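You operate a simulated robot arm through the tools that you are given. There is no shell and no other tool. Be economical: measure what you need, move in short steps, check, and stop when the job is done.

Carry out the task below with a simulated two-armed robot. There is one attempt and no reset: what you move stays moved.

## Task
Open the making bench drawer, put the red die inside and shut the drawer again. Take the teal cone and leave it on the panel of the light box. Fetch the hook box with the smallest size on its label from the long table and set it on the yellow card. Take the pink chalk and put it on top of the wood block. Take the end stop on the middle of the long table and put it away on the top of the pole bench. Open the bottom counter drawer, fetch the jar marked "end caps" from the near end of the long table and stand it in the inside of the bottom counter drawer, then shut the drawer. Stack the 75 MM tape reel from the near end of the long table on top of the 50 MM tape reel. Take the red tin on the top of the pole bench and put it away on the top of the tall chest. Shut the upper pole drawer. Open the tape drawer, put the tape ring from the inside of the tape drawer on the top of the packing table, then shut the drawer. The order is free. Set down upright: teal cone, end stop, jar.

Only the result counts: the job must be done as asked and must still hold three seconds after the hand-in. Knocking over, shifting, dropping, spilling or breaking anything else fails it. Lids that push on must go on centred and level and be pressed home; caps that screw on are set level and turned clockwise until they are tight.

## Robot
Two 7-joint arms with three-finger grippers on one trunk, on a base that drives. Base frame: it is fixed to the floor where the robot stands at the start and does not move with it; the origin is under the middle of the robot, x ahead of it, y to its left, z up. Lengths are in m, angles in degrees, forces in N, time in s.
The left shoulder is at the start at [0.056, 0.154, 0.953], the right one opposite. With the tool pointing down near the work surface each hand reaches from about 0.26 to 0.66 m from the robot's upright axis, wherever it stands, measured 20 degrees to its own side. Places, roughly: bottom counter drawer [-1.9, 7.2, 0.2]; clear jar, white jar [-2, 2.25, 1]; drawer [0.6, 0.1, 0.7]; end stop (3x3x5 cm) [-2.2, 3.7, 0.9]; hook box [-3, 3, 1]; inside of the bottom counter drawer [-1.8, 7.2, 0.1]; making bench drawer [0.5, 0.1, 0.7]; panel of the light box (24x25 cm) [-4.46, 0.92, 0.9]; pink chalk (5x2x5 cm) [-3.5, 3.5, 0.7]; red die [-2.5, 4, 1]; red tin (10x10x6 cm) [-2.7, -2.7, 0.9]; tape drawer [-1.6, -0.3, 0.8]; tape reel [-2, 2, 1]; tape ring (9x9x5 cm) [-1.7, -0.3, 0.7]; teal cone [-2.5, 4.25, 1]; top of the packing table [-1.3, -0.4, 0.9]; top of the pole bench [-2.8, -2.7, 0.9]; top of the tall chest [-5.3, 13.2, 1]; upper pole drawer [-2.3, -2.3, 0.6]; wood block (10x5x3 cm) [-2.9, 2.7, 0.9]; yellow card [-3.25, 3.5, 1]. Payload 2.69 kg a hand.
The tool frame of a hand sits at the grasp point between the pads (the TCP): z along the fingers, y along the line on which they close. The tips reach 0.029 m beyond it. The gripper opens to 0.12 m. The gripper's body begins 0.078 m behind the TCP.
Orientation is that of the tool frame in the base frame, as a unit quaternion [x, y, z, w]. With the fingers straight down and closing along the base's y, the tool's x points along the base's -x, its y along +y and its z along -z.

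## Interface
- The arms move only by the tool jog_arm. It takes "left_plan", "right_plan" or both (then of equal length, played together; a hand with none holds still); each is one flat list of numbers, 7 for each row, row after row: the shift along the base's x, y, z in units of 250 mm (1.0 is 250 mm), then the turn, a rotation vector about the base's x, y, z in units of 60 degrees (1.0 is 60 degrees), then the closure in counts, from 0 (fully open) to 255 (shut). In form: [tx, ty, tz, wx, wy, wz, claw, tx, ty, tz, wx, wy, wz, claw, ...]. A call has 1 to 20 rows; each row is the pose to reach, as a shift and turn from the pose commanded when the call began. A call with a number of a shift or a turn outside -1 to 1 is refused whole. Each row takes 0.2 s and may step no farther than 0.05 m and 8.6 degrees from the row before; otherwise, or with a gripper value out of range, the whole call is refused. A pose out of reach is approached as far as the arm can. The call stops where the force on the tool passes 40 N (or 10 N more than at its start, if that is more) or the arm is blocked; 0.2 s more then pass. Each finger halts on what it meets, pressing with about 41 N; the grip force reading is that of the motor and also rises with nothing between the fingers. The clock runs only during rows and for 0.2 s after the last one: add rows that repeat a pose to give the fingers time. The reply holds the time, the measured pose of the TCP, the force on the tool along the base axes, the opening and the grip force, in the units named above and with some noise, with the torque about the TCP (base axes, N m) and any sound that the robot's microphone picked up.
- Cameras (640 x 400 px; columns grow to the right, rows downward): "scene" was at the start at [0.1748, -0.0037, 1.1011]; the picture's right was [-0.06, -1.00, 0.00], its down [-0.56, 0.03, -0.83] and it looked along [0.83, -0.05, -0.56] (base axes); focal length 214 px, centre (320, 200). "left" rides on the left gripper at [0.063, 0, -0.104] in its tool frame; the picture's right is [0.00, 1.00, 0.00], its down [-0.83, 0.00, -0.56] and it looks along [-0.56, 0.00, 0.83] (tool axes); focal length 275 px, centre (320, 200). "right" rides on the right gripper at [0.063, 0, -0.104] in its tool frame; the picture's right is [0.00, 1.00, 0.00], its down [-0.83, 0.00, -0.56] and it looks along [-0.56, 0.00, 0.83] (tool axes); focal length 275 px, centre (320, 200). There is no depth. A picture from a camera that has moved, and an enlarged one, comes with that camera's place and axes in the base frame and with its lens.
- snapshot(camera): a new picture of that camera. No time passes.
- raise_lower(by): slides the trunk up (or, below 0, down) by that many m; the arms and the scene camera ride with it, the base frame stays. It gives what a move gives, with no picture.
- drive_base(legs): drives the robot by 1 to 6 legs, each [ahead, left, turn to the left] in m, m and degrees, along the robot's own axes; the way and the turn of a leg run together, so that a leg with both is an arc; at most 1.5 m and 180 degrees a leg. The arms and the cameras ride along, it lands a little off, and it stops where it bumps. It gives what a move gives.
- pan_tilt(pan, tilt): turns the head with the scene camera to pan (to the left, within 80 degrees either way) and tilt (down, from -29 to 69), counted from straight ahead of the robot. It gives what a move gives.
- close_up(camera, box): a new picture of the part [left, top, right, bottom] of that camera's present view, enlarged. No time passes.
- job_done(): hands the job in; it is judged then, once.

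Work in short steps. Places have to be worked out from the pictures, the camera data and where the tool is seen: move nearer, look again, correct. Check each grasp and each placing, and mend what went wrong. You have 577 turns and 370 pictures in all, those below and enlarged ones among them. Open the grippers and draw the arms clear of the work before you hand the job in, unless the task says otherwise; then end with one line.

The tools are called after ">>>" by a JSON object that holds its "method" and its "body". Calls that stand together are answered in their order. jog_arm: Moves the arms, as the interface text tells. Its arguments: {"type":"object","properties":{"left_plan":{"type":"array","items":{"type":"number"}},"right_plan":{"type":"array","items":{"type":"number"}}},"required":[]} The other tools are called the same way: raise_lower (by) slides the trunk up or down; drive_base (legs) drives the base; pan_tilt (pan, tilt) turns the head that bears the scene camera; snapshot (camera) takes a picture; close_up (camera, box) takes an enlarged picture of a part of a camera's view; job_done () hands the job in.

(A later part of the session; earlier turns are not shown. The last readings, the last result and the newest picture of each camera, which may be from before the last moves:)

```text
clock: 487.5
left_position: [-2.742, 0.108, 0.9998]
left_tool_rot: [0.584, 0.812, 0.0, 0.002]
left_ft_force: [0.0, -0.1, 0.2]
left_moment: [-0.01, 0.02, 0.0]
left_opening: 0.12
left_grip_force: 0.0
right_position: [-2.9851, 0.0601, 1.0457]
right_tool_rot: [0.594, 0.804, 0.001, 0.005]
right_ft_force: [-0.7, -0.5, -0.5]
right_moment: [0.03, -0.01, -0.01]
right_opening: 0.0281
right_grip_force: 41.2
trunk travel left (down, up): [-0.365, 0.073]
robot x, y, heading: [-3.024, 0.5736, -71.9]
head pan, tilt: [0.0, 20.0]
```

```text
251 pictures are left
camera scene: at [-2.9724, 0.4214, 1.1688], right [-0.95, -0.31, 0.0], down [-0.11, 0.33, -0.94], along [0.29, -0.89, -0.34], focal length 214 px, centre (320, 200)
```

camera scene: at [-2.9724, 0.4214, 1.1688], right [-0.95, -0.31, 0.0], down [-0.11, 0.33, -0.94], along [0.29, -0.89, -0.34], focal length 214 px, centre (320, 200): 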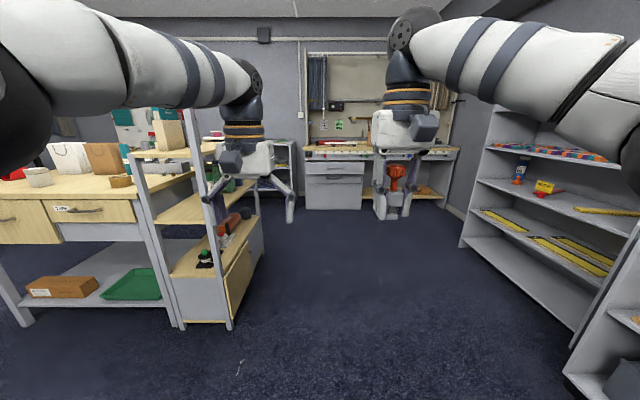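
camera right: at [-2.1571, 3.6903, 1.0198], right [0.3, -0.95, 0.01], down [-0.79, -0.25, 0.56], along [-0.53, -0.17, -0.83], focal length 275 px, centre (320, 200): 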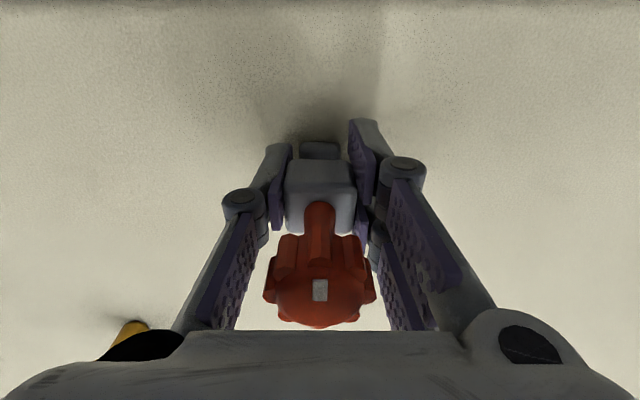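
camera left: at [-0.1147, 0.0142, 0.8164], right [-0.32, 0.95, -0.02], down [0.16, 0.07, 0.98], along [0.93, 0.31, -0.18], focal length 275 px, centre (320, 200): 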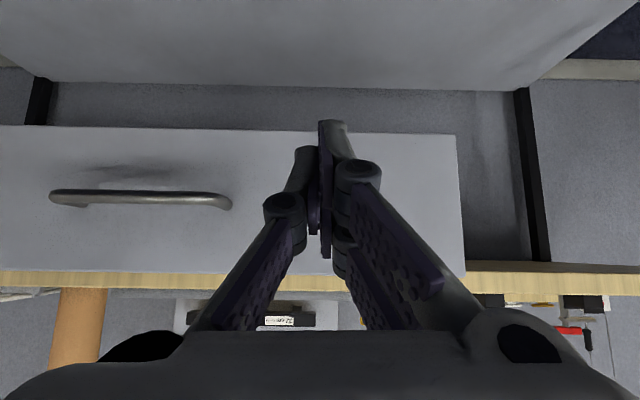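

The pole bench is at the far (south) wall, facing me, with two drawers on its left. I drive toward it.

>>> {"method": "drive_base", "body": {"legs": [[0, -0.45, 0.3], [1.45, 0, 0], [0.45, 0, 0]]}}

>>> {"method": "pan_tilt", "body": {"pan": 0, "tilt": 35}}

>>> {"method": "snapshot", "body": {"camera": "scene"}}

```text
clock: 500.7
left_position: [-2.5524, -1.8534, 1.0001]
left_tool_rot: [0.581, 0.814, 0.0, 0.002]
left_ft_force: [0.6, 0.6, -0.2]
left_moment: [0.01, -0.03, -0.01]
left_opening: 0.12
left_grip_force: 0.1
right_position: [-2.7936, -1.9023, 1.0456]
right_tool_rot: [0.592, 0.806, 0.0, 0.004]
right_ft_force: [0.2, -0.8, 0.0]
right_moment: [0.04, 0.02, -0.01]
right_opening: 0.0279
right_grip_force: 41.3
trunk travel left (down, up): [-0.365, 0.073]
robot x, y, heading: [-2.837, -1.3909, -71.5]
head pan, tilt: [0.0, 20.0]
```

```text
clock: 501.5
left_position: [-2.5501, -1.8537, 1.0003]
left_tool_rot: [0.581, 0.814, -0.001, 0.002]
left_ft_force: [-0.8, -0.3, 0.3]
left_moment: [0.01, 0.0, 0.0]
left_opening: 0.1201
left_grip_force: 0.1
right_position: [-2.7938, -1.9019, 1.0454]
right_tool_rot: [0.592, 0.806, -0.001, 0.005]
right_ft_force: [0.4, -0.1, 0.3]
right_moment: [0.01, -0.02, 0.0]
right_opening: 0.0279
right_grip_force: 41.3
trunk travel left (down, up): [-0.365, 0.073]
robot x, y, heading: [-2.836, -1.3911, -71.5]
head pan, tilt: [0.0, 35.0]
```

```text
250 pictures are left
camera scene: at [-2.7869, -1.537, 1.145], right [-0.95, -0.32, 0.0], down [-0.18, 0.54, -0.82], along [0.26, -0.78, -0.57], focal length 214 px, centre (320, 200)
```

scene: 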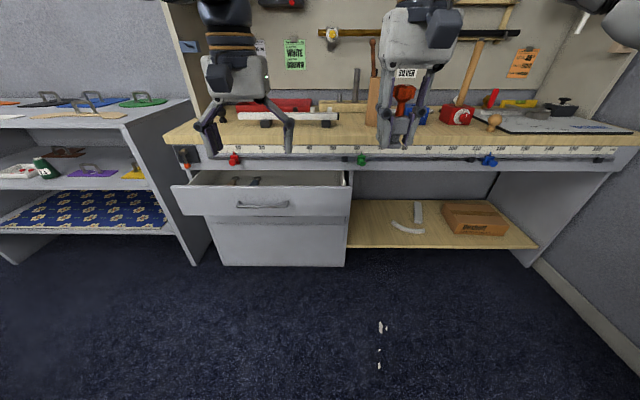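

The upper pole drawer stands open at left; a red tin is on the bench top. I zoom in for details.

>>> {"method": "close_up", "body": {"camera": "scene", "box": [340, 60, 640, 220]}}

```text
2.13 times, centred on (490, 140) of scene
camera zoom: at [-2.7869, -1.537, 1.145], right [-0.95, -0.32, 0.0], down [-0.18, 0.54, -0.82], along [0.26, -0.78, -0.57], focal length 458 px, centre (-43, 328)
```

zoom: 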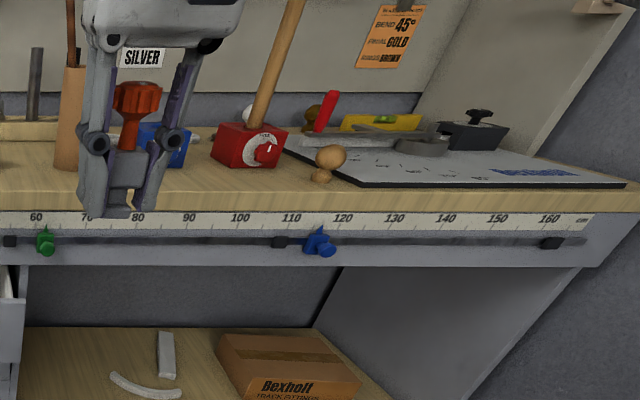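

The red tin's stated spot is hidden behind my right hand, so I move that hand to the right and look again.

>>> {"method": "jog_arm", "body": {"right_plan": [-0.18, -0.06, 0, 0, 0, 0, 255, -0.36, -0.12, 0, 0, 0, 0, 255, -0.54, -0.18, 0, 0, 0, 0, 255, -0.7, -0.24, 0, 0, 0, 0, 255]}}

>>> {"method": "close_up", "body": {"camera": "scene", "box": [180, 60, 480, 220]}}

```text
clock: 502.5
left_position: [-2.551, -1.8539, 1.0005]
left_tool_rot: [0.58, 0.814, 0.0, 0.002]
left_ft_force: [0.3, 1.8, 0.0]
left_moment: [-0.01, 0.0, 0.03]
left_opening: 0.1203
left_grip_force: 0.0
right_position: [-2.9697, -1.9622, 1.0456]
right_tool_rot: [0.59, 0.807, 0.001, 0.005]
right_ft_force: [0.0, 0.1, -0.3]
right_moment: [-0.01, -0.02, -0.03]
right_opening: 0.028
right_grip_force: 41.5
trunk travel left (down, up): [-0.365, 0.073]
robot x, y, heading: [-2.8368, -1.3895, -71.5]
head pan, tilt: [0.0, 35.0]
```

```text
2.13 times, centred on (330, 140) of scene
camera zoom: at [-2.7872, -1.5371, 1.145], right [-0.95, -0.32, 0.0], down [-0.18, 0.54, -0.82], along [0.26, -0.78, -0.57], focal length 458 px, centre (299, 328)
```

zoom: 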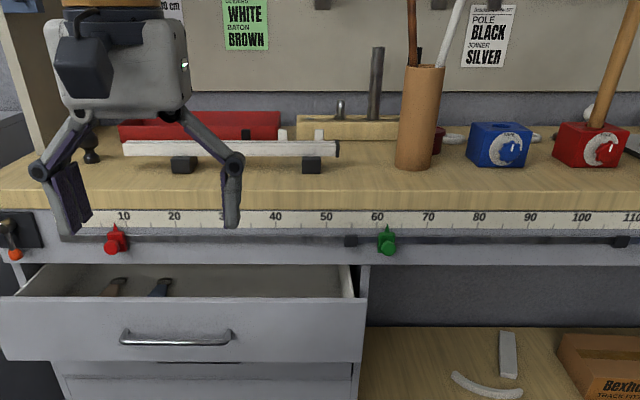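

The upper drawer is partly open; I'll shut it first with the left hand, pitched 45° forward and lowered to the drawer face just right of its handle.

>>> {"method": "jog_arm", "body": {"left_plan": [-0.02, -0.01, -0.1, -0.119, -0.04, 0, 255, -0.05, -0.015, -0.22, -0.237, -0.079, 0, 255, -0.08, -0.025, -0.35, -0.356, -0.119, 0, 255, -0.11, -0.035, -0.5, -0.474, -0.159, 0, 255, -0.11, -0.035, -0.65, -0.593, -0.198, 0, 255, -0.11, -0.035, -0.8, -0.711, -0.238, 0, 255]}}

>>> {"method": "jog_arm", "body": {"left_plan": [0, 0, -0.15, 0, 0, 0, 255, 0, 0, -0.3, 0, 0, 0, 255, 0, 0, -0.45, 0, 0, 0, 255, 0, 0, -0.55, 0, 0, 0, 255]}}

>>> {"method": "snapshot", "body": {"camera": "left"}}

>>> {"method": "snapshot", "body": {"camera": "scene"}}

```text
clock: 503.9
left_position: [-2.5769, -1.8603, 0.798]
left_tool_rot: [0.535, 0.753, -0.224, 0.311]
left_ft_force: [0.6, -1.5, 0.0]
left_moment: [0.0, 0.02, 0.01]
left_opening: 0.0
left_grip_force: 28.4
left hand out of reach, approached as far as the arm can: row 5
right_position: [-2.9664, -1.9633, 1.0447]
right_tool_rot: [0.591, 0.807, 0.0, 0.004]
right_ft_force: [0.8, -0.1, 0.3]
right_moment: [-0.02, 0.01, 0.0]
right_opening: 0.028
right_grip_force: 40.7
trunk travel left (down, up): [-0.365, 0.073]
robot x, y, heading: [-2.8362, -1.3897, -71.6]
head pan, tilt: [0.0, 35.0]
```

```text
clock: 504.9
left_position: [-2.5778, -1.8601, 0.6619]
left_tool_rot: [0.536, 0.752, -0.225, 0.312]
left_ft_force: [0.2, -0.1, 0.6]
left_moment: [0.02, -0.01, -0.01]
left_opening: 0.0001
left_grip_force: 28.5
right_position: [-2.9673, -1.9629, 1.0448]
right_tool_rot: [0.591, 0.806, -0.001, 0.003]
right_ft_force: [-0.8, 0.6, 0.1]
right_moment: [0.0, -0.01, -0.01]
right_opening: 0.0278
right_grip_force: 40.3
trunk travel left (down, up): [-0.365, 0.073]
robot x, y, heading: [-2.84, -1.3873, -71.3]
head pan, tilt: [0.0, 35.0]
```

```text
247 pictures are left
camera left: at [-2.6155, -1.7491, 0.6894], right [0.95, 0.32, 0.0], down [0.06, -0.18, 0.98], along [0.31, -0.93, -0.19], focal length 275 px, centre (320, 200)
```

left: 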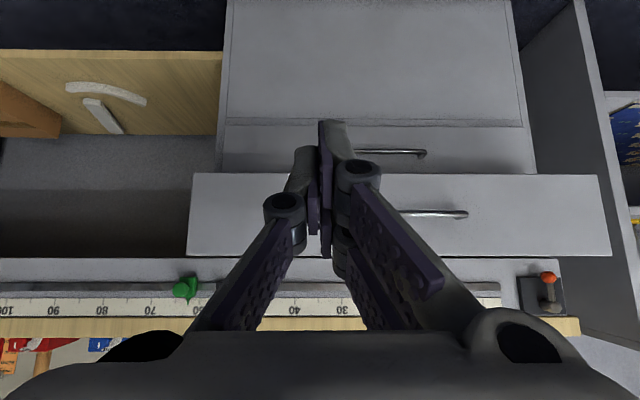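

```text
246 pictures are left
camera scene: at [-2.7869, -1.537, 1.145], right [-0.95, -0.32, 0.0], down [-0.18, 0.54, -0.82], along [0.26, -0.78, -0.57], focal length 214 px, centre (320, 200)
```

scene: 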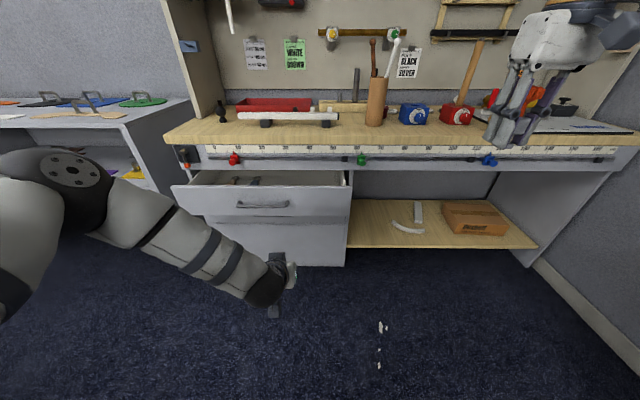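

The tip faces the upper drawer but close to the handle end. I shift it 3 cm right and 2 cm up, draw the right hand back, then push by driving.

>>> {"method": "jog_arm", "body": {"left_plan": [-0.06, -0.02, 0.04, 0, 0, 0, 255, -0.112, -0.036, 0.08, 0, 0, 0, 255, -0.112, -0.036, 0.08, 0, 0, 0, 255], "right_plan": [-0.05, 0.15, 0, 0, 0, 0, 255, -0.1, 0.3, 0, 0, 0, 0, 255, -0.15, 0.45, 0, 0, 0, 0, 255]}}

>>> {"method": "drive_base", "body": {"legs": [[0.5, 0, 0]]}}

>>> {"method": "snapshot", "body": {"camera": "left"}}

>>> {"method": "snapshot", "body": {"camera": "scene"}}

```text
clock: 505.7
left_position: [-2.607, -1.8697, 0.6836]
left_tool_rot: [0.536, 0.751, -0.225, 0.312]
left_ft_force: [-0.6, -0.1, -0.6]
left_moment: [-0.02, 0.01, -0.02]
left_opening: 0.0001
left_grip_force: 28.2
right_position: [-3.0068, -1.8484, 1.0439]
right_tool_rot: [0.591, 0.806, 0.0, 0.005]
right_ft_force: [0.2, 0.0, -0.4]
right_moment: [-0.03, 0.04, -0.02]
right_opening: 0.0279
right_grip_force: 40.9
trunk travel left (down, up): [-0.365, 0.073]
robot x, y, heading: [-2.8359, -1.3854, -71.4]
head pan, tilt: [0.0, 35.0]
```

```text
clock: 508.4
left_position: [-2.4615, -2.3085, 0.6812]
left_tool_rot: [0.537, 0.753, -0.224, 0.307]
left_ft_force: [0.8, 0.8, -0.2]
left_moment: [0.04, -0.01, -0.01]
left_opening: 0.0002
left_grip_force: 29.4
right_position: [-2.8591, -2.2904, 1.0436]
right_tool_rot: [0.591, 0.807, 0.0, 0.004]
right_ft_force: [-0.5, -1.0, -0.3]
right_moment: [-0.02, 0.04, 0.02]
right_opening: 0.0277
right_grip_force: 40.7
trunk travel left (down, up): [-0.365, 0.073]
robot x, y, heading: [-2.6903, -1.833, -71.6]
head pan, tilt: [0.0, 35.0]
stopped in leg 1: the force on the tool passed its limit at 113 N (the readings are from after the stop); the commanded pose is now the measured one
```

```text
245 pictures are left
camera left: at [-2.4989, -2.1983, 0.7105], right [0.95, 0.32, 0.0], down [0.07, -0.19, 0.98], along [0.31, -0.93, -0.2], focal length 275 px, centre (320, 200)
```

left: 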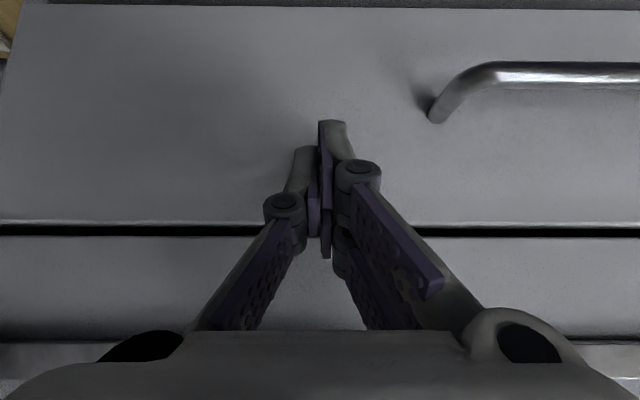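

```text
244 pictures are left
camera scene: at [-2.6388, -1.9798, 1.145], right [-0.95, -0.32, 0.0], down [-0.18, 0.54, -0.82], along [0.26, -0.78, -0.57], focal length 214 px, centre (320, 200)
```

scene: 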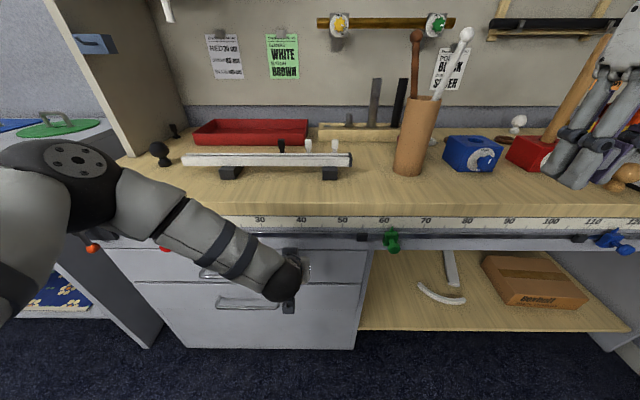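

The upper drawer is now flush. I back off, fold the left hand up, and look again from a different spot for the tin behind the cup.

>>> {"method": "drive_base", "body": {"legs": [[-0.22, 0, 0]]}}

>>> {"method": "jog_arm", "body": {"left_plan": [0, 0, 0.15, 0.119, 0.04, 0, 200, 0, 0, 0.3, 0.237, 0.079, 0, 100, 0, 0, 0.45, 0.356, 0.119, 0, 0, 0, 0, 0.6, 0.474, 0.159, 0, 0, 0, 0, 0.78, 0.593, 0.198, 0, 0, 0, 0, 0.95, 0.711, 0.238, 0, 0]}}

>>> {"method": "jog_arm", "body": {"left_plan": [0, 0, 0.15, 0, 0, 0, 0, 0, 0, 0.3, 0, 0, 0, 0, 0, 0, 0.4, 0, 0, 0, 0]}}

>>> {"method": "snapshot", "body": {"camera": "scene"}}

```text
clock: 510.1
left_position: [-2.5334, -2.0941, 0.6819]
left_tool_rot: [0.537, 0.753, -0.223, 0.308]
left_ft_force: [0.3, 0.8, 1.2]
left_moment: [0.04, 0.01, 0.02]
left_opening: 0.0001
left_grip_force: 28.4
right_position: [-2.93, -2.0768, 1.0433]
right_tool_rot: [0.591, 0.807, 0.0, 0.004]
right_ft_force: [0.2, -0.1, -0.1]
right_moment: [0.01, -0.01, -0.02]
right_opening: 0.0278
right_grip_force: 40.7
trunk travel left (down, up): [-0.365, 0.073]
robot x, y, heading: [-2.7615, -1.6139, -71.5]
head pan, tilt: [0.0, 35.0]
```

```text
clock: 511.5
left_position: [-2.5331, -2.0924, 0.918]
left_tool_rot: [0.581, 0.814, 0.002, -0.003]
left_ft_force: [-0.2, -0.7, -1.0]
left_moment: [0.0, 0.0, 0.01]
left_opening: 0.12
left_grip_force: 0.0
right_position: [-2.9308, -2.0782, 1.044]
right_tool_rot: [0.591, 0.807, 0.002, 0.004]
right_ft_force: [-0.9, 0.2, -0.9]
right_moment: [0.01, -0.02, -0.01]
right_opening: 0.0279
right_grip_force: 40.7
trunk travel left (down, up): [-0.365, 0.073]
robot x, y, heading: [-2.7607, -1.6197, -71.4]
head pan, tilt: [0.0, 35.0]
```

```text
clock: 512.3
left_position: [-2.5325, -2.0918, 1.0189]
left_tool_rot: [0.581, 0.814, 0.002, -0.002]
left_ft_force: [1.1, -0.2, 0.8]
left_moment: [0.01, 0.01, 0.01]
left_opening: 0.1199
left_grip_force: 0.1
right_position: [-2.9309, -2.0778, 1.0435]
right_tool_rot: [0.59, 0.807, 0.0, 0.004]
right_ft_force: [-0.5, 0.1, -1.0]
right_moment: [0.01, -0.01, -0.02]
right_opening: 0.0278
right_grip_force: 40.7
trunk travel left (down, up): [-0.365, 0.073]
robot x, y, heading: [-2.7596, -1.6178, -71.5]
head pan, tilt: [0.0, 35.0]
```

```text
243 pictures are left
camera scene: at [-2.7107, -1.765, 1.145], right [-0.95, -0.32, 0.0], down [-0.18, 0.54, -0.82], along [0.26, -0.78, -0.57], focal length 214 px, centre (320, 200)
```

scene: 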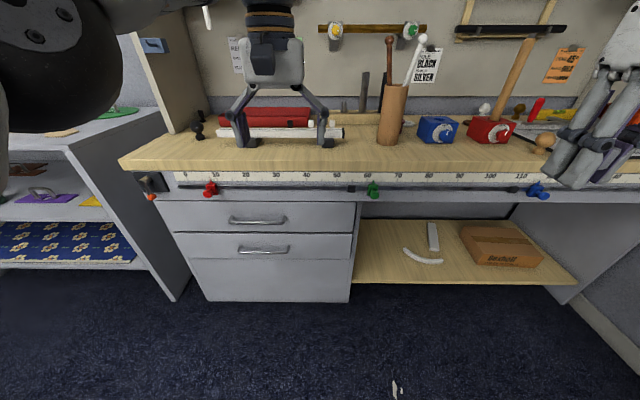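

Both pole drawers look flush. I slide right to see behind the cup.

>>> {"method": "drive_base", "body": {"legs": [[0, -0.38, 0]]}}

>>> {"method": "snapshot", "body": {"camera": "scene"}}

>>> {"method": "close_up", "body": {"camera": "scene", "box": [240, 70, 440, 195]}}

```text
clock: 515.8
left_position: [-2.8957, -2.2152, 1.0174]
left_tool_rot: [0.58, 0.815, 0.003, -0.002]
left_ft_force: [0.2, -0.3, -0.2]
left_moment: [-0.03, 0.0, 0.0]
left_opening: 0.1201
left_grip_force: 0.1
right_position: [-3.293, -2.2011, 1.0433]
right_tool_rot: [0.589, 0.808, 0.0, 0.005]
right_ft_force: [0.5, -0.4, 0.0]
right_moment: [-0.04, -0.01, 0.0]
right_opening: 0.0277
right_grip_force: 41.2
trunk travel left (down, up): [-0.365, 0.073]
robot x, y, heading: [-3.127, -1.7421, -71.1]
head pan, tilt: [0.0, 35.0]
```

```text
242 pictures are left
camera scene: at [-3.0752, -1.8885, 1.145], right [-0.95, -0.32, 0.0], down [-0.18, 0.54, -0.82], along [0.26, -0.78, -0.57], focal length 214 px, centre (320, 200)
```

scene: 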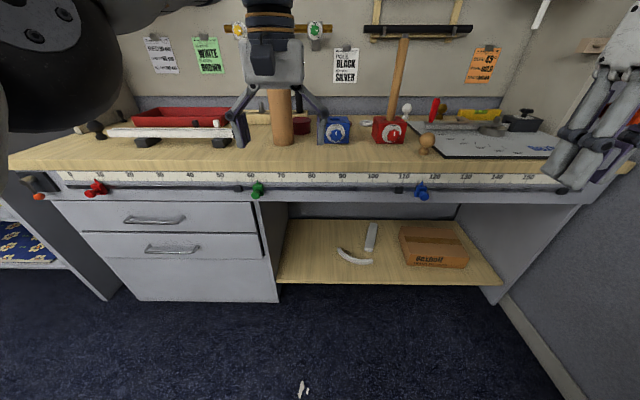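

```text
3.20 times, centred on (340, 132) of scene
camera zoom: at [-3.0752, -1.8885, 1.145], right [-0.95, -0.32, 0.0], down [-0.18, 0.54, -0.82], along [0.26, -0.78, -0.57], focal length 686 px, centre (256, 416)
```

zoom: 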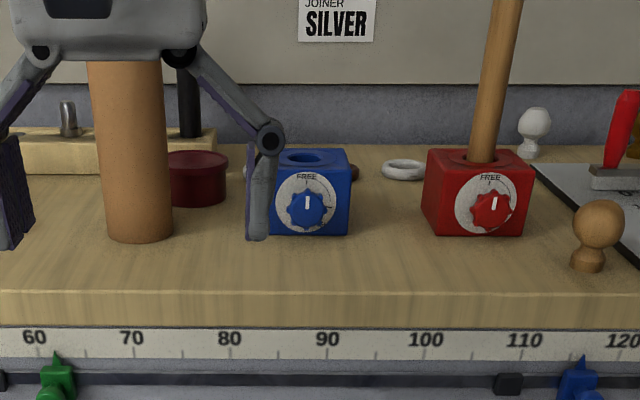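

The red tin is the round one behind the cup, near [-2.736, -2.645], wedged between the cup and blue block. First I place the end stop on the free front area near [-3.01, -2.51]; I drive closer and bring the right hand over.

>>> {"method": "jog_arm", "body": {"left_plan": [0.1, 0.1, 0.03, 0, 0, 0, 0, 0.2, 0.2, 0.06, 0, 0, 0, 0, 0.34, 0.28, 0.06, 0, 0, 0, 0, 0.5, 0.34, 0.06, 0, 0, 0, 0]}}

>>> {"method": "drive_base", "body": {"legs": [[0.2, 0, 0]]}}

>>> {"method": "snapshot", "body": {"camera": "right"}}

>>> {"method": "snapshot", "body": {"camera": "scene"}}

```text
clock: 516.8
left_position: [-2.7707, -2.1308, 1.0317]
left_tool_rot: [0.579, 0.816, 0.002, -0.002]
left_ft_force: [0.1, 0.4, -0.1]
left_moment: [0.0, 0.02, -0.02]
left_opening: 0.1198
left_grip_force: 0.0
right_position: [-3.2933, -2.2008, 1.0434]
right_tool_rot: [0.589, 0.808, 0.0, 0.004]
right_ft_force: [0.3, -0.6, -1.0]
right_moment: [-0.05, 0.05, -0.01]
right_opening: 0.0278
right_grip_force: 40.8
trunk travel left (down, up): [-0.365, 0.073]
robot x, y, heading: [-3.1281, -1.7401, -71.2]
head pan, tilt: [0.0, 35.0]
```

```text
clock: 518.4
left_position: [-2.709, -2.3133, 1.032]
left_tool_rot: [0.579, 0.815, 0.002, -0.003]
left_ft_force: [0.5, 0.3, 0.2]
left_moment: [0.03, 0.02, 0.01]
left_opening: 0.1201
left_grip_force: 0.1
right_position: [-3.2317, -2.3841, 1.0435]
right_tool_rot: [0.589, 0.808, 0.001, 0.004]
right_ft_force: [0.8, -0.6, -0.8]
right_moment: [0.0, -0.02, 0.0]
right_opening: 0.0277
right_grip_force: 41.4
trunk travel left (down, up): [-0.365, 0.073]
robot x, y, heading: [-3.0635, -1.9195, -71.2]
head pan, tilt: [0.0, 35.0]
```

```text
240 pictures are left
camera right: at [-3.2518, -2.3231, 1.1476], right [0.95, 0.31, 0.01], down [0.25, -0.79, 0.56], along [0.18, -0.53, -0.83], focal length 275 px, centre (320, 200)
```

right: 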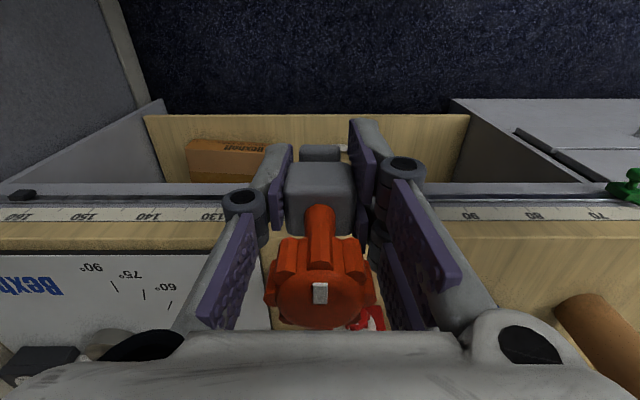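

```text
239 pictures are left
camera scene: at [-3.0128, -2.071, 1.1449], right [-0.95, -0.32, 0.0], down [-0.19, 0.54, -0.82], along [0.26, -0.78, -0.57], focal length 214 px, centre (320, 200)
```

scene: 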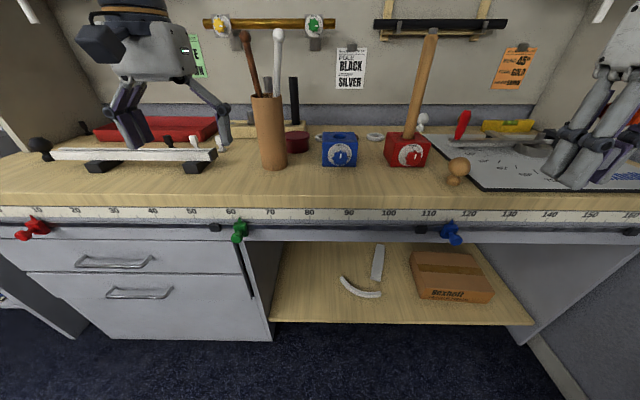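

I move the end stop over the clear front area near [-3.0, -2.515] and lower to contact.

>>> {"method": "jog_arm", "body": {"right_plan": [0.16, -0.08, 0, 0, 0, 0, 255, 0.32, -0.17, 0, 0, 0, 0, 255, 0.48, -0.26, 0, 0, 0, 0, 255, 0.64, -0.35, 0, 0, 0, 0, 255, 0.8, -0.44, 0, 0, 0, 0, 255, 0.92, -0.52, 0, 0, 0, 0, 255, 0.92, -0.52, -0.15, 0, 0, 0, 255, 0.92, -0.52, -0.3, 0, 0, 0, 255, 0.92, -0.52, -0.42, 0, 0, 0, 255]}}

>>> {"method": "snapshot", "body": {"camera": "right"}}

>>> {"method": "snapshot", "body": {"camera": "scene"}}

```text
clock: 520.4
left_position: [-2.7082, -2.3128, 1.0311]
left_tool_rot: [0.579, 0.815, 0.003, -0.002]
left_ft_force: [0.8, 0.6, 0.6]
left_moment: [0.01, 0.0, -0.02]
left_opening: 0.12
left_grip_force: 0.1
right_position: [-3.0008, -2.5115, 0.9388]
right_tool_rot: [0.59, 0.807, 0.0, 0.004]
right_ft_force: [0.1, -0.2, 0.0]
right_moment: [0.01, 0.05, -0.01]
right_opening: 0.0276
right_grip_force: 41.6
right hand out of reach, approached as far as the arm can: row 5, 6, 7, 8, 9
trunk travel left (down, up): [-0.365, 0.073]
robot x, y, heading: [-3.0641, -1.9249, -71.1]
head pan, tilt: [0.0, 35.0]
```

```text
238 pictures are left
camera right: at [-3.021, -2.451, 1.0433], right [0.95, 0.31, 0.0], down [0.25, -0.79, 0.56], along [0.18, -0.53, -0.83], focal length 275 px, centre (320, 200)
```

right: 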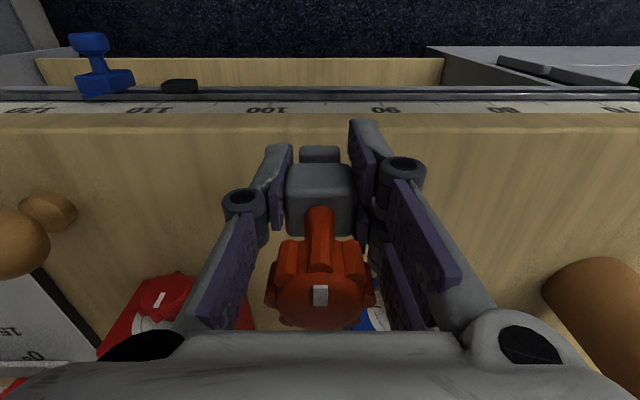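

```text
237 pictures are left
camera scene: at [-3.0123, -2.0709, 1.1448], right [-0.95, -0.32, 0.0], down [-0.19, 0.54, -0.82], along [0.26, -0.77, -0.57], focal length 214 px, centre (320, 200)
```

scene: 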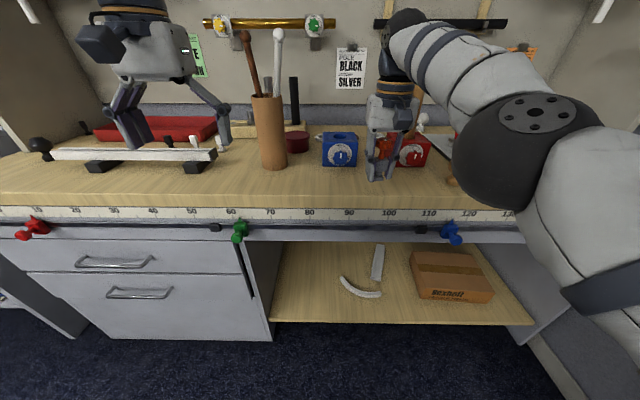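

It is above clear wood. Lower gently to contact.

>>> {"method": "jog_arm", "body": {"right_plan": [0, 0, -0.05, 0, 0, 0, 255, 0, 0, -0.08, 0, 0, 0, 255, 0, 0, -0.105, 0, 0, 0, 255, 0, 0, -0.125, 0, 0, 0, 255, 0, 0, -0.145, 0, 0, 0, 255, 0, 0, -0.165, 0, 0, 0, 255, 0, 0, -0.185, 0, 0, 0, 255]}}

```text
clock: 522.0
left_position: [-2.7075, -2.3123, 1.0327]
left_tool_rot: [0.579, 0.815, 0.002, -0.003]
left_ft_force: [-0.5, 0.6, 0.0]
left_moment: [0.02, -0.02, 0.0]
left_opening: 0.1202
left_grip_force: 0.1
right_position: [-2.9972, -2.52, 0.8989]
right_tool_rot: [0.589, 0.808, 0.0, 0.004]
right_ft_force: [-0.2, 0.3, -0.3]
right_moment: [0.03, -0.02, 0.03]
right_opening: 0.0279
right_grip_force: 41.1
right hand out of reach, approached as far as the arm can: row 2, 3, 4, 5, 6, 7
trunk travel left (down, up): [-0.365, 0.073]
robot x, y, heading: [-3.0659, -1.9261, -71.1]
head pan, tilt: [0.0, 35.0]
```

No contact yet at 0.899; continue.

>>> {"method": "jog_arm", "body": {"right_plan": [-0.003, 0.01, -0.02, 0, 0, 0, 255, -0.006, 0.015, -0.04, 0, 0, 0, 255, -0.006, 0.02, -0.06, 0, 0, 0, 255, -0.006, 0.02, -0.08, 0, 0, 0, 255, -0.006, 0.02, -0.1, 0, 0, 0, 255, -0.006, 0.02, -0.12, 0, 0, 0, 255]}}

```text
clock: 522.9
left_position: [-2.7094, -2.3099, 1.0349]
left_tool_rot: [0.579, 0.815, 0.001, -0.001]
left_ft_force: [0.1, -0.6, -0.3]
left_moment: [0.02, -0.01, -0.02]
left_opening: 0.1197
left_grip_force: 0.0
right_position: [-2.9959, -2.5213, 0.8933]
right_tool_rot: [0.59, 0.807, -0.003, 0.008]
right_ft_force: [-3.1, 7.5, 26.2]
right_moment: [0.15, 0.08, 0.01]
right_opening: 0.028
right_grip_force: 40.9
right hand out of reach, approached as far as the arm can: row 1, 2, 3, 4
trunk travel left (down, up): [-0.365, 0.073]
robot x, y, heading: [-3.0638, -1.9228, -71.1]
head pan, tilt: [0.0, 35.0]
stopped in row 4 (right hand): the force on the tool passed its limit at 40 N (the readings are from after the stop); the commanded pose is now the measured one
```

Contact at 0.893. I ease up 1.5 mm, open slowly and rise.

>>> {"method": "jog_arm", "body": {"right_plan": [0, 0, 0.006, 0, 0, 0, 255, 0, 0, 0.006, 0, 0, 0, 185, 0, 0, 0.006, 0, 0, 0, 150, 0, 0, 0.006, 0, 0, 0, 100, 0, 0, 0.006, 0, 0, 0, 40, 0, 0.01, 0.15, 0, 0, 0, 0, 0, 0.03, 0.3, 0, 0, 0, 0, 0, 0.05, 0.45, 0, 0, 0, 0, 0, 0.07, 0.6, 0, 0, 0, 0]}}

>>> {"method": "snapshot", "body": {"camera": "scene"}}

>>> {"method": "snapshot", "body": {"camera": "right"}}

```text
clock: 524.9
left_position: [-2.709, -2.3116, 1.0319]
left_tool_rot: [0.579, 0.815, 0.002, -0.003]
left_ft_force: [-0.1, -0.4, -0.8]
left_moment: [0.03, 0.05, 0.0]
left_opening: 0.1203
left_grip_force: 0.0
right_position: [-3.0026, -2.4813, 1.0123]
right_tool_rot: [0.59, 0.807, -0.001, 0.005]
right_ft_force: [0.9, -0.1, 0.1]
right_moment: [0.0, 0.01, 0.0]
right_opening: 0.1201
right_grip_force: 0.1
right hand out of reach, approached as far as the arm can: row 6, 7, 8, 9
trunk travel left (down, up): [-0.365, 0.073]
robot x, y, heading: [-3.0647, -1.9211, -71.2]
head pan, tilt: [0.0, 35.0]
```

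```text
236 pictures are left
camera scene: at [-3.0126, -2.0703, 1.1449], right [-0.95, -0.32, 0.0], down [-0.19, 0.54, -0.82], along [0.26, -0.78, -0.57], focal length 214 px, centre (320, 200)
```

scene: 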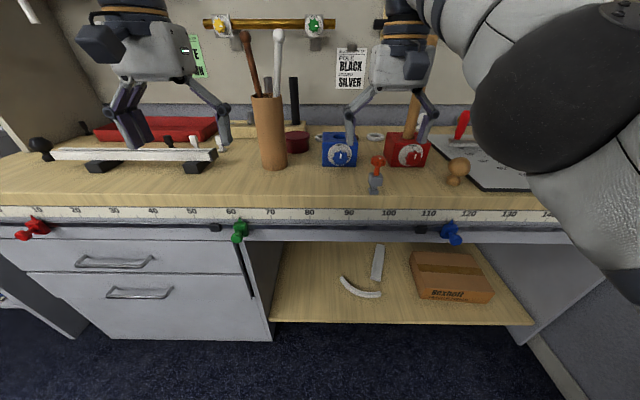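

```text
235 pictures are left
camera right: at [-3.0228, -2.4186, 1.1167], right [0.95, 0.31, 0.0], down [0.25, -0.79, 0.56], along [0.18, -0.54, -0.83], focal length 275 px, centre (320, 200)
```

right: 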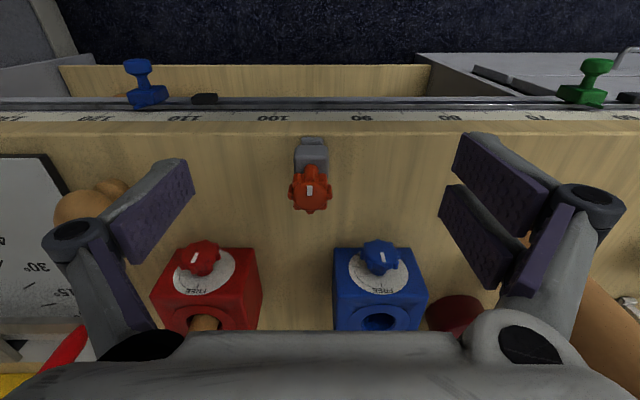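

The end stop stands upright on the bench. For the tin (centre ≈[-2.716, -2.70], top ≈0.92) the cup is 1 cm away, so I'll grip it front-to-back with the hand yawed 90° and leaned right. First I yaw the right hand.

>>> {"method": "jog_arm", "body": {"right_plan": [-0.03, 0.08, 0, 0, 0, 0.125, 0, -0.06, 0.16, 0.0, 0, 0, 0.25, 0, -0.08, 0.24, 0, 0, 0, 0.375, 0, -0.08, 0.24, 0, 0, 0, 0.5, 0, -0.08, 0.24, 0, 0, 0, 0.625, 0, -0.08, 0.24, 0, 0, 0, 0.75, 0]}}

>>> {"method": "jog_arm", "body": {"right_plan": [0, 0, 0, 0, 0, 0.125, 0, 0, 0, 0.0, 0, 0, 0.25, 0, 0, 0, 0, 0, 0, 0.375, 0, 0, 0, 0, 0, 0, 0.5, 0, 0, 0, 0, 0, 0, 0.625, 0, 0, 0, 0, 0, 0, 0.75, 0]}}

>>> {"method": "jog_arm", "body": {"right_plan": [0, 0, 0.05, 0.032, -0.095, 0, 0, 0, 0, 0.1, 0.063, -0.19, 0, 0, 0, 0, 0.1, 0.095, -0.285, 0, 0]}}

>>> {"method": "snapshot", "body": {"camera": "scene"}}

>>> {"method": "snapshot", "body": {"camera": "right"}}

```text
clock: 526.3
left_position: [-2.7088, -2.313, 1.0322]
left_tool_rot: [0.58, 0.815, 0.002, -0.002]
left_ft_force: [0.2, 0.7, 0.2]
left_moment: [0.01, 0.02, -0.01]
left_opening: 0.12
left_grip_force: 0.0
right_position: [-3.0217, -2.4161, 1.0103]
right_tool_rot: [0.237, 0.971, 0.001, 0.007]
right_ft_force: [-0.6, 0.6, -0.3]
right_moment: [-0.01, -0.03, 0.02]
right_opening: 0.1199
right_grip_force: 0.1
right hand out of reach, approached as far as the arm can: row 1, 2, 6
trunk travel left (down, up): [-0.365, 0.073]
robot x, y, heading: [-3.0654, -1.9232, -71.4]
head pan, tilt: [0.0, 35.0]
```

```text
clock: 527.7
left_position: [-2.7081, -2.3118, 1.0329]
left_tool_rot: [0.579, 0.815, 0.001, -0.003]
left_ft_force: [-0.2, -0.2, 0.3]
left_moment: [-0.01, 0.0, -0.02]
left_opening: 0.12
left_grip_force: 0.1
right_position: [-3.0172, -2.2466, 0.9625]
right_tool_rot: [-0.15, 0.989, 0.002, 0.006]
right_ft_force: [-0.5, 0.0, 0.2]
right_moment: [-0.02, 0.02, -0.02]
right_opening: 0.1202
right_grip_force: 0.1
right hand out of reach, approached as far as the arm can: row 1, 2, 3, 4, 5, 6
trunk travel left (down, up): [-0.365, 0.073]
robot x, y, heading: [-3.062, -1.9234, -71.1]
head pan, tilt: [0.0, 35.0]
```

```text
clock: 528.5
left_position: [-2.7087, -2.313, 1.0339]
left_tool_rot: [0.579, 0.815, 0.004, -0.003]
left_ft_force: [-0.7, 0.4, -0.7]
left_moment: [0.0, 0.02, 0.02]
left_opening: 0.1201
left_grip_force: 0.0
right_position: [-3.0193, -2.2464, 0.9924]
right_tool_rot: [-0.151, 0.975, 0.029, 0.161]
right_ft_force: [-0.3, 0.0, -0.1]
right_moment: [0.02, 0.0, -0.01]
right_opening: 0.1201
right_grip_force: 0.1
right hand out of reach, approached as far as the arm can: row 2
trunk travel left (down, up): [-0.365, 0.073]
robot x, y, heading: [-3.0656, -1.922, -71.1]
head pan, tilt: [0.0, 35.0]
```

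```text
234 pictures are left
camera scene: at [-3.0133, -2.0705, 1.1449], right [-0.95, -0.32, 0.0], down [-0.18, 0.54, -0.82], along [0.26, -0.78, -0.57], focal length 214 px, centre (320, 200)
```

scene: 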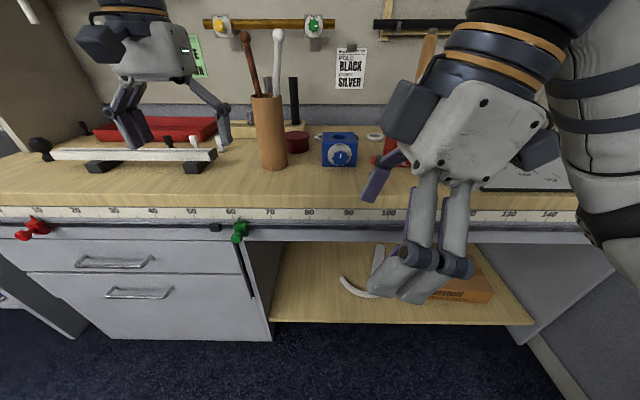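

```text
233 pictures are left
camera right: at [-3.1086, -2.2751, 1.0724], right [-0.31, 0.95, 0.01], down [0.58, 0.18, 0.79], along [0.75, 0.25, -0.61], focal length 275 px, centre (320, 200)
```

right: 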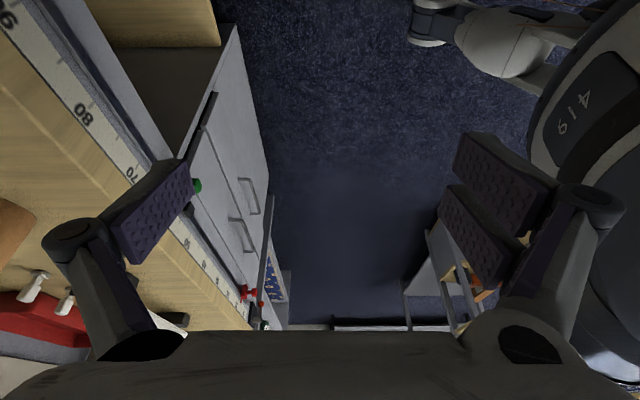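

That yaw direction limits the reach too much. I'll yaw the other way (−90°) with a bigger lean to the right instead; first undo the lean and rotate back.

>>> {"method": "jog_arm", "body": {"right_plan": [0, 0, 0, -0.032, 0.095, 0, 0, 0, 0, 0, -0.063, 0.19, 0, 0, 0, 0, 0, -0.095, 0.285, 0, 0]}}

>>> {"method": "jog_arm", "body": {"right_plan": [0, 0, 0.02, 0, 0, -0.125, 0, 0, 0, 0.04, 0, 0, -0.25, 0, 0, 0, 0.06, 0, 0, -0.375, 0, 0, 0, 0.08, 0, 0, -0.5, 0, 0, 0, 0.1, 0, 0, -0.625, 0, 0, 0, 0.12, 0, 0, -0.75, 0, 0, 0, 0.14, 0, 0, -0.875, 0, 0, 0, 0.16, 0, 0, -1, 0]}}

>>> {"method": "jog_arm", "body": {"right_plan": [0, 0, 0, 0, 0, -0.125, 0, 0, 0, 0, 0, 0, -0.25, 0, 0, 0, 0, 0, 0, -0.375, 0, 0, 0, 0, 0, 0, -0.5, 0, 0, 0, 0, 0, 0, -0.625, 0, 0, 0, 0, 0, 0, -0.75, 0, 0, 0, 0, 0, 0, -0.875, 0, 0, 0, 0, 0, 0, -1, 0]}}

>>> {"method": "jog_arm", "body": {"right_plan": [0, 0, 0, 0, 0, -0.125, 0, 0, 0, 0, 0, 0, -0.25, 0, 0, 0, 0, 0, 0, -0.375, 0, 0, 0, 0, 0, 0, -0.5, 0, 0, 0, 0, 0, 0, -0.625, 0, 0, 0, 0, 0, 0, -0.75, 0, 0, 0, 0, 0, 0, -0.875, 0, 0, 0, 0, 0, 0, -1, 0]}}

```text
clock: 529.3
left_position: [-2.7082, -2.3108, 1.0328]
left_tool_rot: [0.579, 0.815, 0.002, -0.001]
left_ft_force: [0.3, 1.1, 0.0]
left_moment: [-0.03, -0.02, -0.01]
left_opening: 0.1202
left_grip_force: 0.1
right_position: [-3.02, -2.2374, 0.9922]
right_tool_rot: [-0.152, 0.988, 0.004, 0.005]
right_ft_force: [0.0, -0.1, -0.1]
right_moment: [0.04, 0.01, 0.02]
right_opening: 0.1201
right_grip_force: 0.1
right hand out of reach, approached as far as the arm can: row 2, 3
trunk travel left (down, up): [-0.365, 0.073]
robot x, y, heading: [-3.0637, -1.9207, -71.3]
head pan, tilt: [0.0, 35.0]
```

```text
clock: 531.1
left_position: [-2.7097, -2.3126, 1.0319]
left_tool_rot: [0.579, 0.815, 0.002, -0.002]
left_ft_force: [0.1, 0.7, -0.6]
left_moment: [0.03, 0.02, 0.0]
left_opening: 0.1198
left_grip_force: 0.1
right_position: [-3.0207, -2.2385, 1.0334]
right_tool_rot: [0.362, 0.932, 0.0, 0.006]
right_ft_force: [-0.1, -0.2, 0.9]
right_moment: [0.02, 0.03, 0.0]
right_opening: 0.12
right_grip_force: 0.0
trunk travel left (down, up): [-0.365, 0.073]
robot x, y, heading: [-3.065, -1.9213, -71.4]
head pan, tilt: [0.0, 35.0]
```

```text
clock: 532.9
left_position: [-2.7084, -2.3129, 1.0319]
left_tool_rot: [0.58, 0.815, 0.002, -0.003]
left_ft_force: [-0.5, -0.5, -0.2]
left_moment: [-0.01, 0.0, 0.0]
left_opening: 0.1199
left_grip_force: 0.1
right_position: [-3.0196, -2.2391, 1.0333]
right_tool_rot: [0.78, 0.626, -0.003, 0.006]
right_ft_force: [-0.8, 0.1, 0.3]
right_moment: [0.0, -0.04, 0.0]
right_opening: 0.1196
right_grip_force: 0.1
trunk travel left (down, up): [-0.365, 0.073]
robot x, y, heading: [-3.066, -1.9249, -71.0]
head pan, tilt: [0.0, 35.0]
```

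```text
clock: 534.7
left_position: [-2.7084, -2.3131, 1.0327]
left_tool_rot: [0.58, 0.815, 0.001, -0.003]
left_ft_force: [0.3, 0.2, 0.3]
left_moment: [0.0, -0.01, 0.01]
left_opening: 0.1201
left_grip_force: 0.1
right_position: [-3.0201, -2.2374, 1.0328]
right_tool_rot: [0.988, 0.152, -0.006, 0.003]
right_ft_force: [0.6, -1.3, 0.1]
right_moment: [0.01, 0.01, -0.01]
right_opening: 0.12
right_grip_force: 0.1
trunk travel left (down, up): [-0.365, 0.073]
robot x, y, heading: [-3.0589, -1.9233, -71.0]
head pan, tilt: [0.0, 35.0]
```

Yaw −90° is reached. Now I lean the hand 35° to the right, and draw the left hand back.

>>> {"method": "jog_arm", "body": {"right_plan": [0, 0, 0.02, 0.037, -0.111, 0, 0, 0, 0, 0.04, 0.074, -0.221, 0, 0, 0, 0, 0.06, 0.11, -0.332, 0, 0, 0, 0, 0.08, 0.147, -0.442, 0, 0, 0, 0, 0.1, 0.184, -0.553, 0, 0], "left_plan": [-0.03, 0.1, 0, 0, 0, 0, 0, -0.06, 0.2, 0, 0, 0, 0, 0, -0.09, 0.3, 0, 0, 0, 0, 0, -0.12, 0.4, 0, 0, 0, 0, 0, -0.15, 0.5, 0, 0, 0, 0, 0]}}

>>> {"method": "jog_arm", "body": {"right_plan": [0.05, -0.15, 0, 0, 0, 0, 0, 0.1, -0.3, 0, 0, 0, 0, 0, 0.15, -0.45, 0, 0, 0, 0, 0, 0.2, -0.6, 0, 0, 0, 0, 0]}}

>>> {"method": "snapshot", "body": {"camera": "scene"}}

>>> {"method": "snapshot", "body": {"camera": "right"}}

```text
clock: 535.9
left_position: [-2.7454, -2.1868, 1.0317]
left_tool_rot: [0.579, 0.816, 0.002, -0.001]
left_ft_force: [0.8, 0.7, 0.0]
left_moment: [-0.02, -0.04, -0.01]
left_opening: 0.12
left_grip_force: 0.1
right_position: [-3.0207, -2.2381, 1.0581]
right_tool_rot: [0.944, 0.146, 0.292, -0.047]
right_ft_force: [0.6, -0.5, -0.1]
right_moment: [-0.01, 0.01, 0.03]
right_opening: 0.1199
right_grip_force: 0.0
trunk travel left (down, up): [-0.365, 0.073]
robot x, y, heading: [-3.0648, -1.9196, -71.4]
head pan, tilt: [0.0, 35.0]
```

```text
clock: 536.9
left_position: [-2.7454, -2.1873, 1.0312]
left_tool_rot: [0.579, 0.815, 0.001, -0.003]
left_ft_force: [-0.5, -0.4, -0.1]
left_moment: [0.04, -0.01, 0.03]
left_opening: 0.1198
left_grip_force: 0.1
right_position: [-2.9699, -2.3859, 1.0586]
right_tool_rot: [0.944, 0.146, 0.291, -0.048]
right_ft_force: [0.1, -0.8, -0.3]
right_moment: [0.0, -0.04, 0.0]
right_opening: 0.1199
right_grip_force: 0.1
trunk travel left (down, up): [-0.365, 0.073]
robot x, y, heading: [-3.0635, -1.9237, -71.3]
head pan, tilt: [0.0, 35.0]
```

```text
232 pictures are left
camera scene: at [-3.0127, -2.0707, 1.1449], right [-0.95, -0.32, 0.0], down [-0.19, 0.54, -0.82], along [0.26, -0.78, -0.57], focal length 214 px, centre (320, 200)
```

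scene: 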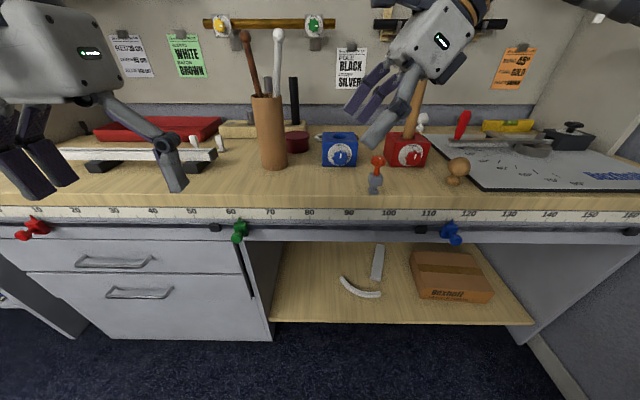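

```text
231 pictures are left
camera right: at [-2.9773, -2.3887, 1.1812], right [0.31, -0.95, 0.0], down [-0.95, -0.31, -0.01], along [0.01, 0.0, -1.0], focal length 275 px, centre (320, 200)
```

right: 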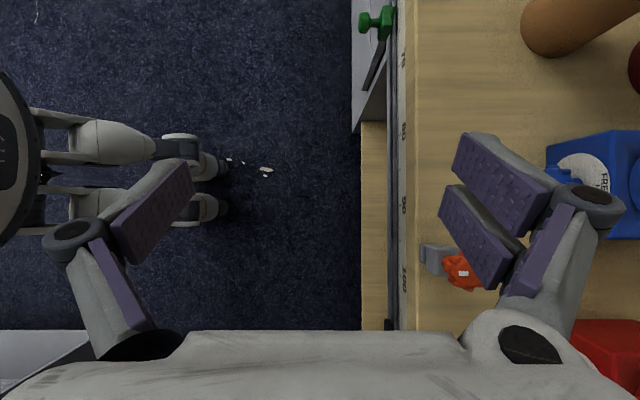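

The hand camera now looks straight down. I shift the hand 9 cm left to line up with the tin, then creep the base forward.

>>> {"method": "jog_arm", "body": {"right_plan": [0.17, 0.056, 0.05, 0, 0, 0, 0, 0.35, 0.115, 0.08, 0, 0, 0, 0]}}

>>> {"method": "drive_base", "body": {"legs": [[0.12, 0, 0]]}}

>>> {"method": "snapshot", "body": {"camera": "right"}}

>>> {"method": "snapshot", "body": {"camera": "scene"}}

```text
clock: 537.5
left_position: [-2.7462, -2.1877, 1.031]
left_tool_rot: [0.579, 0.815, 0.002, -0.003]
left_ft_force: [0.9, 0.3, -0.2]
left_moment: [0.0, 0.0, -0.03]
left_opening: 0.1199
left_grip_force: 0.1
right_position: [-2.8844, -2.3589, 1.0797]
right_tool_rot: [0.944, 0.145, 0.292, -0.047]
right_ft_force: [0.3, -0.4, 0.6]
right_moment: [0.01, 0.01, 0.03]
right_opening: 0.12
right_grip_force: 0.1
trunk travel left (down, up): [-0.365, 0.073]
robot x, y, heading: [-3.0653, -1.9214, -71.2]
head pan, tilt: [0.0, 35.0]
```

```text
clock: 538.7
left_position: [-2.7071, -2.302, 1.0302]
left_tool_rot: [0.58, 0.815, 0.002, -0.003]
left_ft_force: [0.1, 0.6, -1.3]
left_moment: [0.03, -0.01, 0.0]
left_opening: 0.12
left_grip_force: 0.1
right_position: [-2.8475, -2.4721, 1.0797]
right_tool_rot: [0.944, 0.145, 0.291, -0.048]
right_ft_force: [-0.6, -1.3, -0.3]
right_moment: [0.01, -0.03, 0.03]
right_opening: 0.1198
right_grip_force: 0.1
trunk travel left (down, up): [-0.365, 0.073]
robot x, y, heading: [-3.0252, -2.0316, -71.5]
head pan, tilt: [0.0, 35.0]
```

```text
230 pictures are left
camera right: at [-2.8545, -2.4734, 1.2019], right [0.31, -0.95, 0.0], down [-0.95, -0.31, -0.01], along [0.01, 0.0, -1.0], focal length 275 px, centre (320, 200)
```

right: 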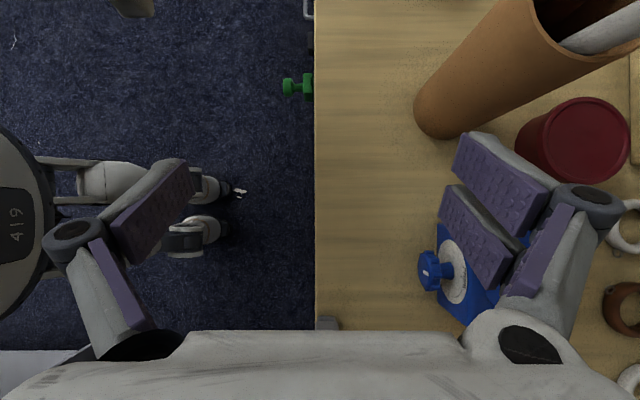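

```text
229 pictures are left
camera scene: at [-2.9745, -2.1836, 1.1448], right [-0.95, -0.32, 0.0], down [-0.19, 0.54, -0.82], along [0.26, -0.78, -0.57], focal length 214 px, centre (320, 200)
```

scene: 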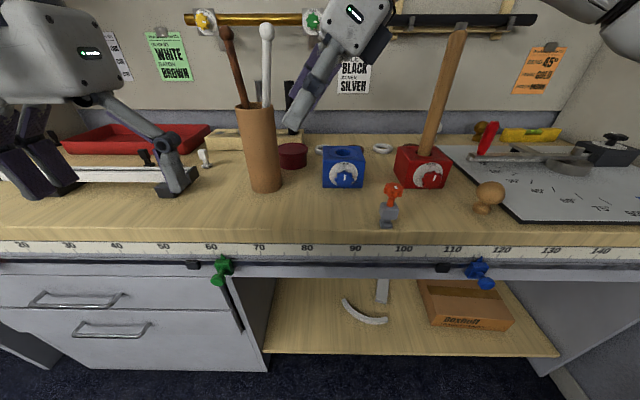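

The view now gives tin centre ≈[-2.712, -2.711], with ~3 cm between tin and cup. I creep the base forward 16 cm, keeping the hand to the right of the cup, and check.

>>> {"method": "jog_arm", "body": {"right_plan": [-0.06, -0.02, 0, 0, 0, 0, 0]}}

>>> {"method": "drive_base", "body": {"legs": [[0.09, 0, 0], [0.07, 0, 0]]}}

>>> {"method": "snapshot", "body": {"camera": "right"}}

>>> {"method": "snapshot", "body": {"camera": "scene"}}

```text
clock: 539.1
left_position: [-2.7079, -2.2987, 1.0319]
left_tool_rot: [0.579, 0.815, 0.003, -0.002]
left_ft_force: [-1.0, 0.0, 0.2]
left_moment: [0.02, 0.02, -0.01]
left_opening: 0.1199
left_grip_force: 0.0
right_position: [-2.8633, -2.476, 1.0794]
right_tool_rot: [0.944, 0.146, 0.291, -0.047]
right_ft_force: [-0.5, 0.0, 0.4]
right_moment: [0.0, -0.03, -0.04]
right_opening: 0.1199
right_grip_force: 0.2
trunk travel left (down, up): [-0.365, 0.073]
robot x, y, heading: [-3.0279, -2.0301, -71.3]
head pan, tilt: [0.0, 35.0]
```

```text
clock: 540.8
left_position: [-2.6562, -2.4541, 1.031]
left_tool_rot: [0.581, 0.814, 0.002, -0.003]
left_ft_force: [-0.1, -0.5, -0.4]
left_moment: [0.04, -0.04, 0.03]
left_opening: 0.12
left_grip_force: 0.1
right_position: [-2.8111, -2.6277, 1.0795]
right_tool_rot: [0.945, 0.145, 0.291, -0.046]
right_ft_force: [0.3, 0.6, -0.4]
right_moment: [0.06, -0.02, 0.0]
right_opening: 0.1198
right_grip_force: 0.0
trunk travel left (down, up): [-0.365, 0.073]
robot x, y, heading: [-2.9738, -2.1882, -71.4]
head pan, tilt: [0.0, 35.0]
```

```text
228 pictures are left
camera right: at [-2.8185, -2.6304, 1.2014], right [0.3, -0.95, 0.0], down [-0.95, -0.3, -0.01], along [0.01, 0.0, -1.0], focal length 275 px, centre (320, 200)
```

right: 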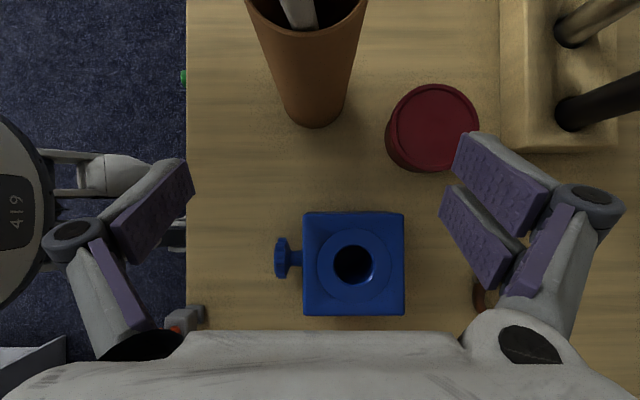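

```text
227 pictures are left
camera scene: at [-2.923, -2.3361, 1.1449], right [-0.95, -0.32, 0.0], down [-0.18, 0.54, -0.82], along [0.26, -0.78, -0.57], focal length 214 px, centre (320, 200)
```

scene: 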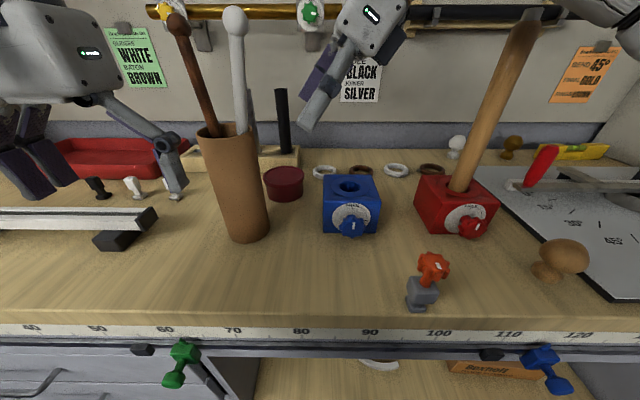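

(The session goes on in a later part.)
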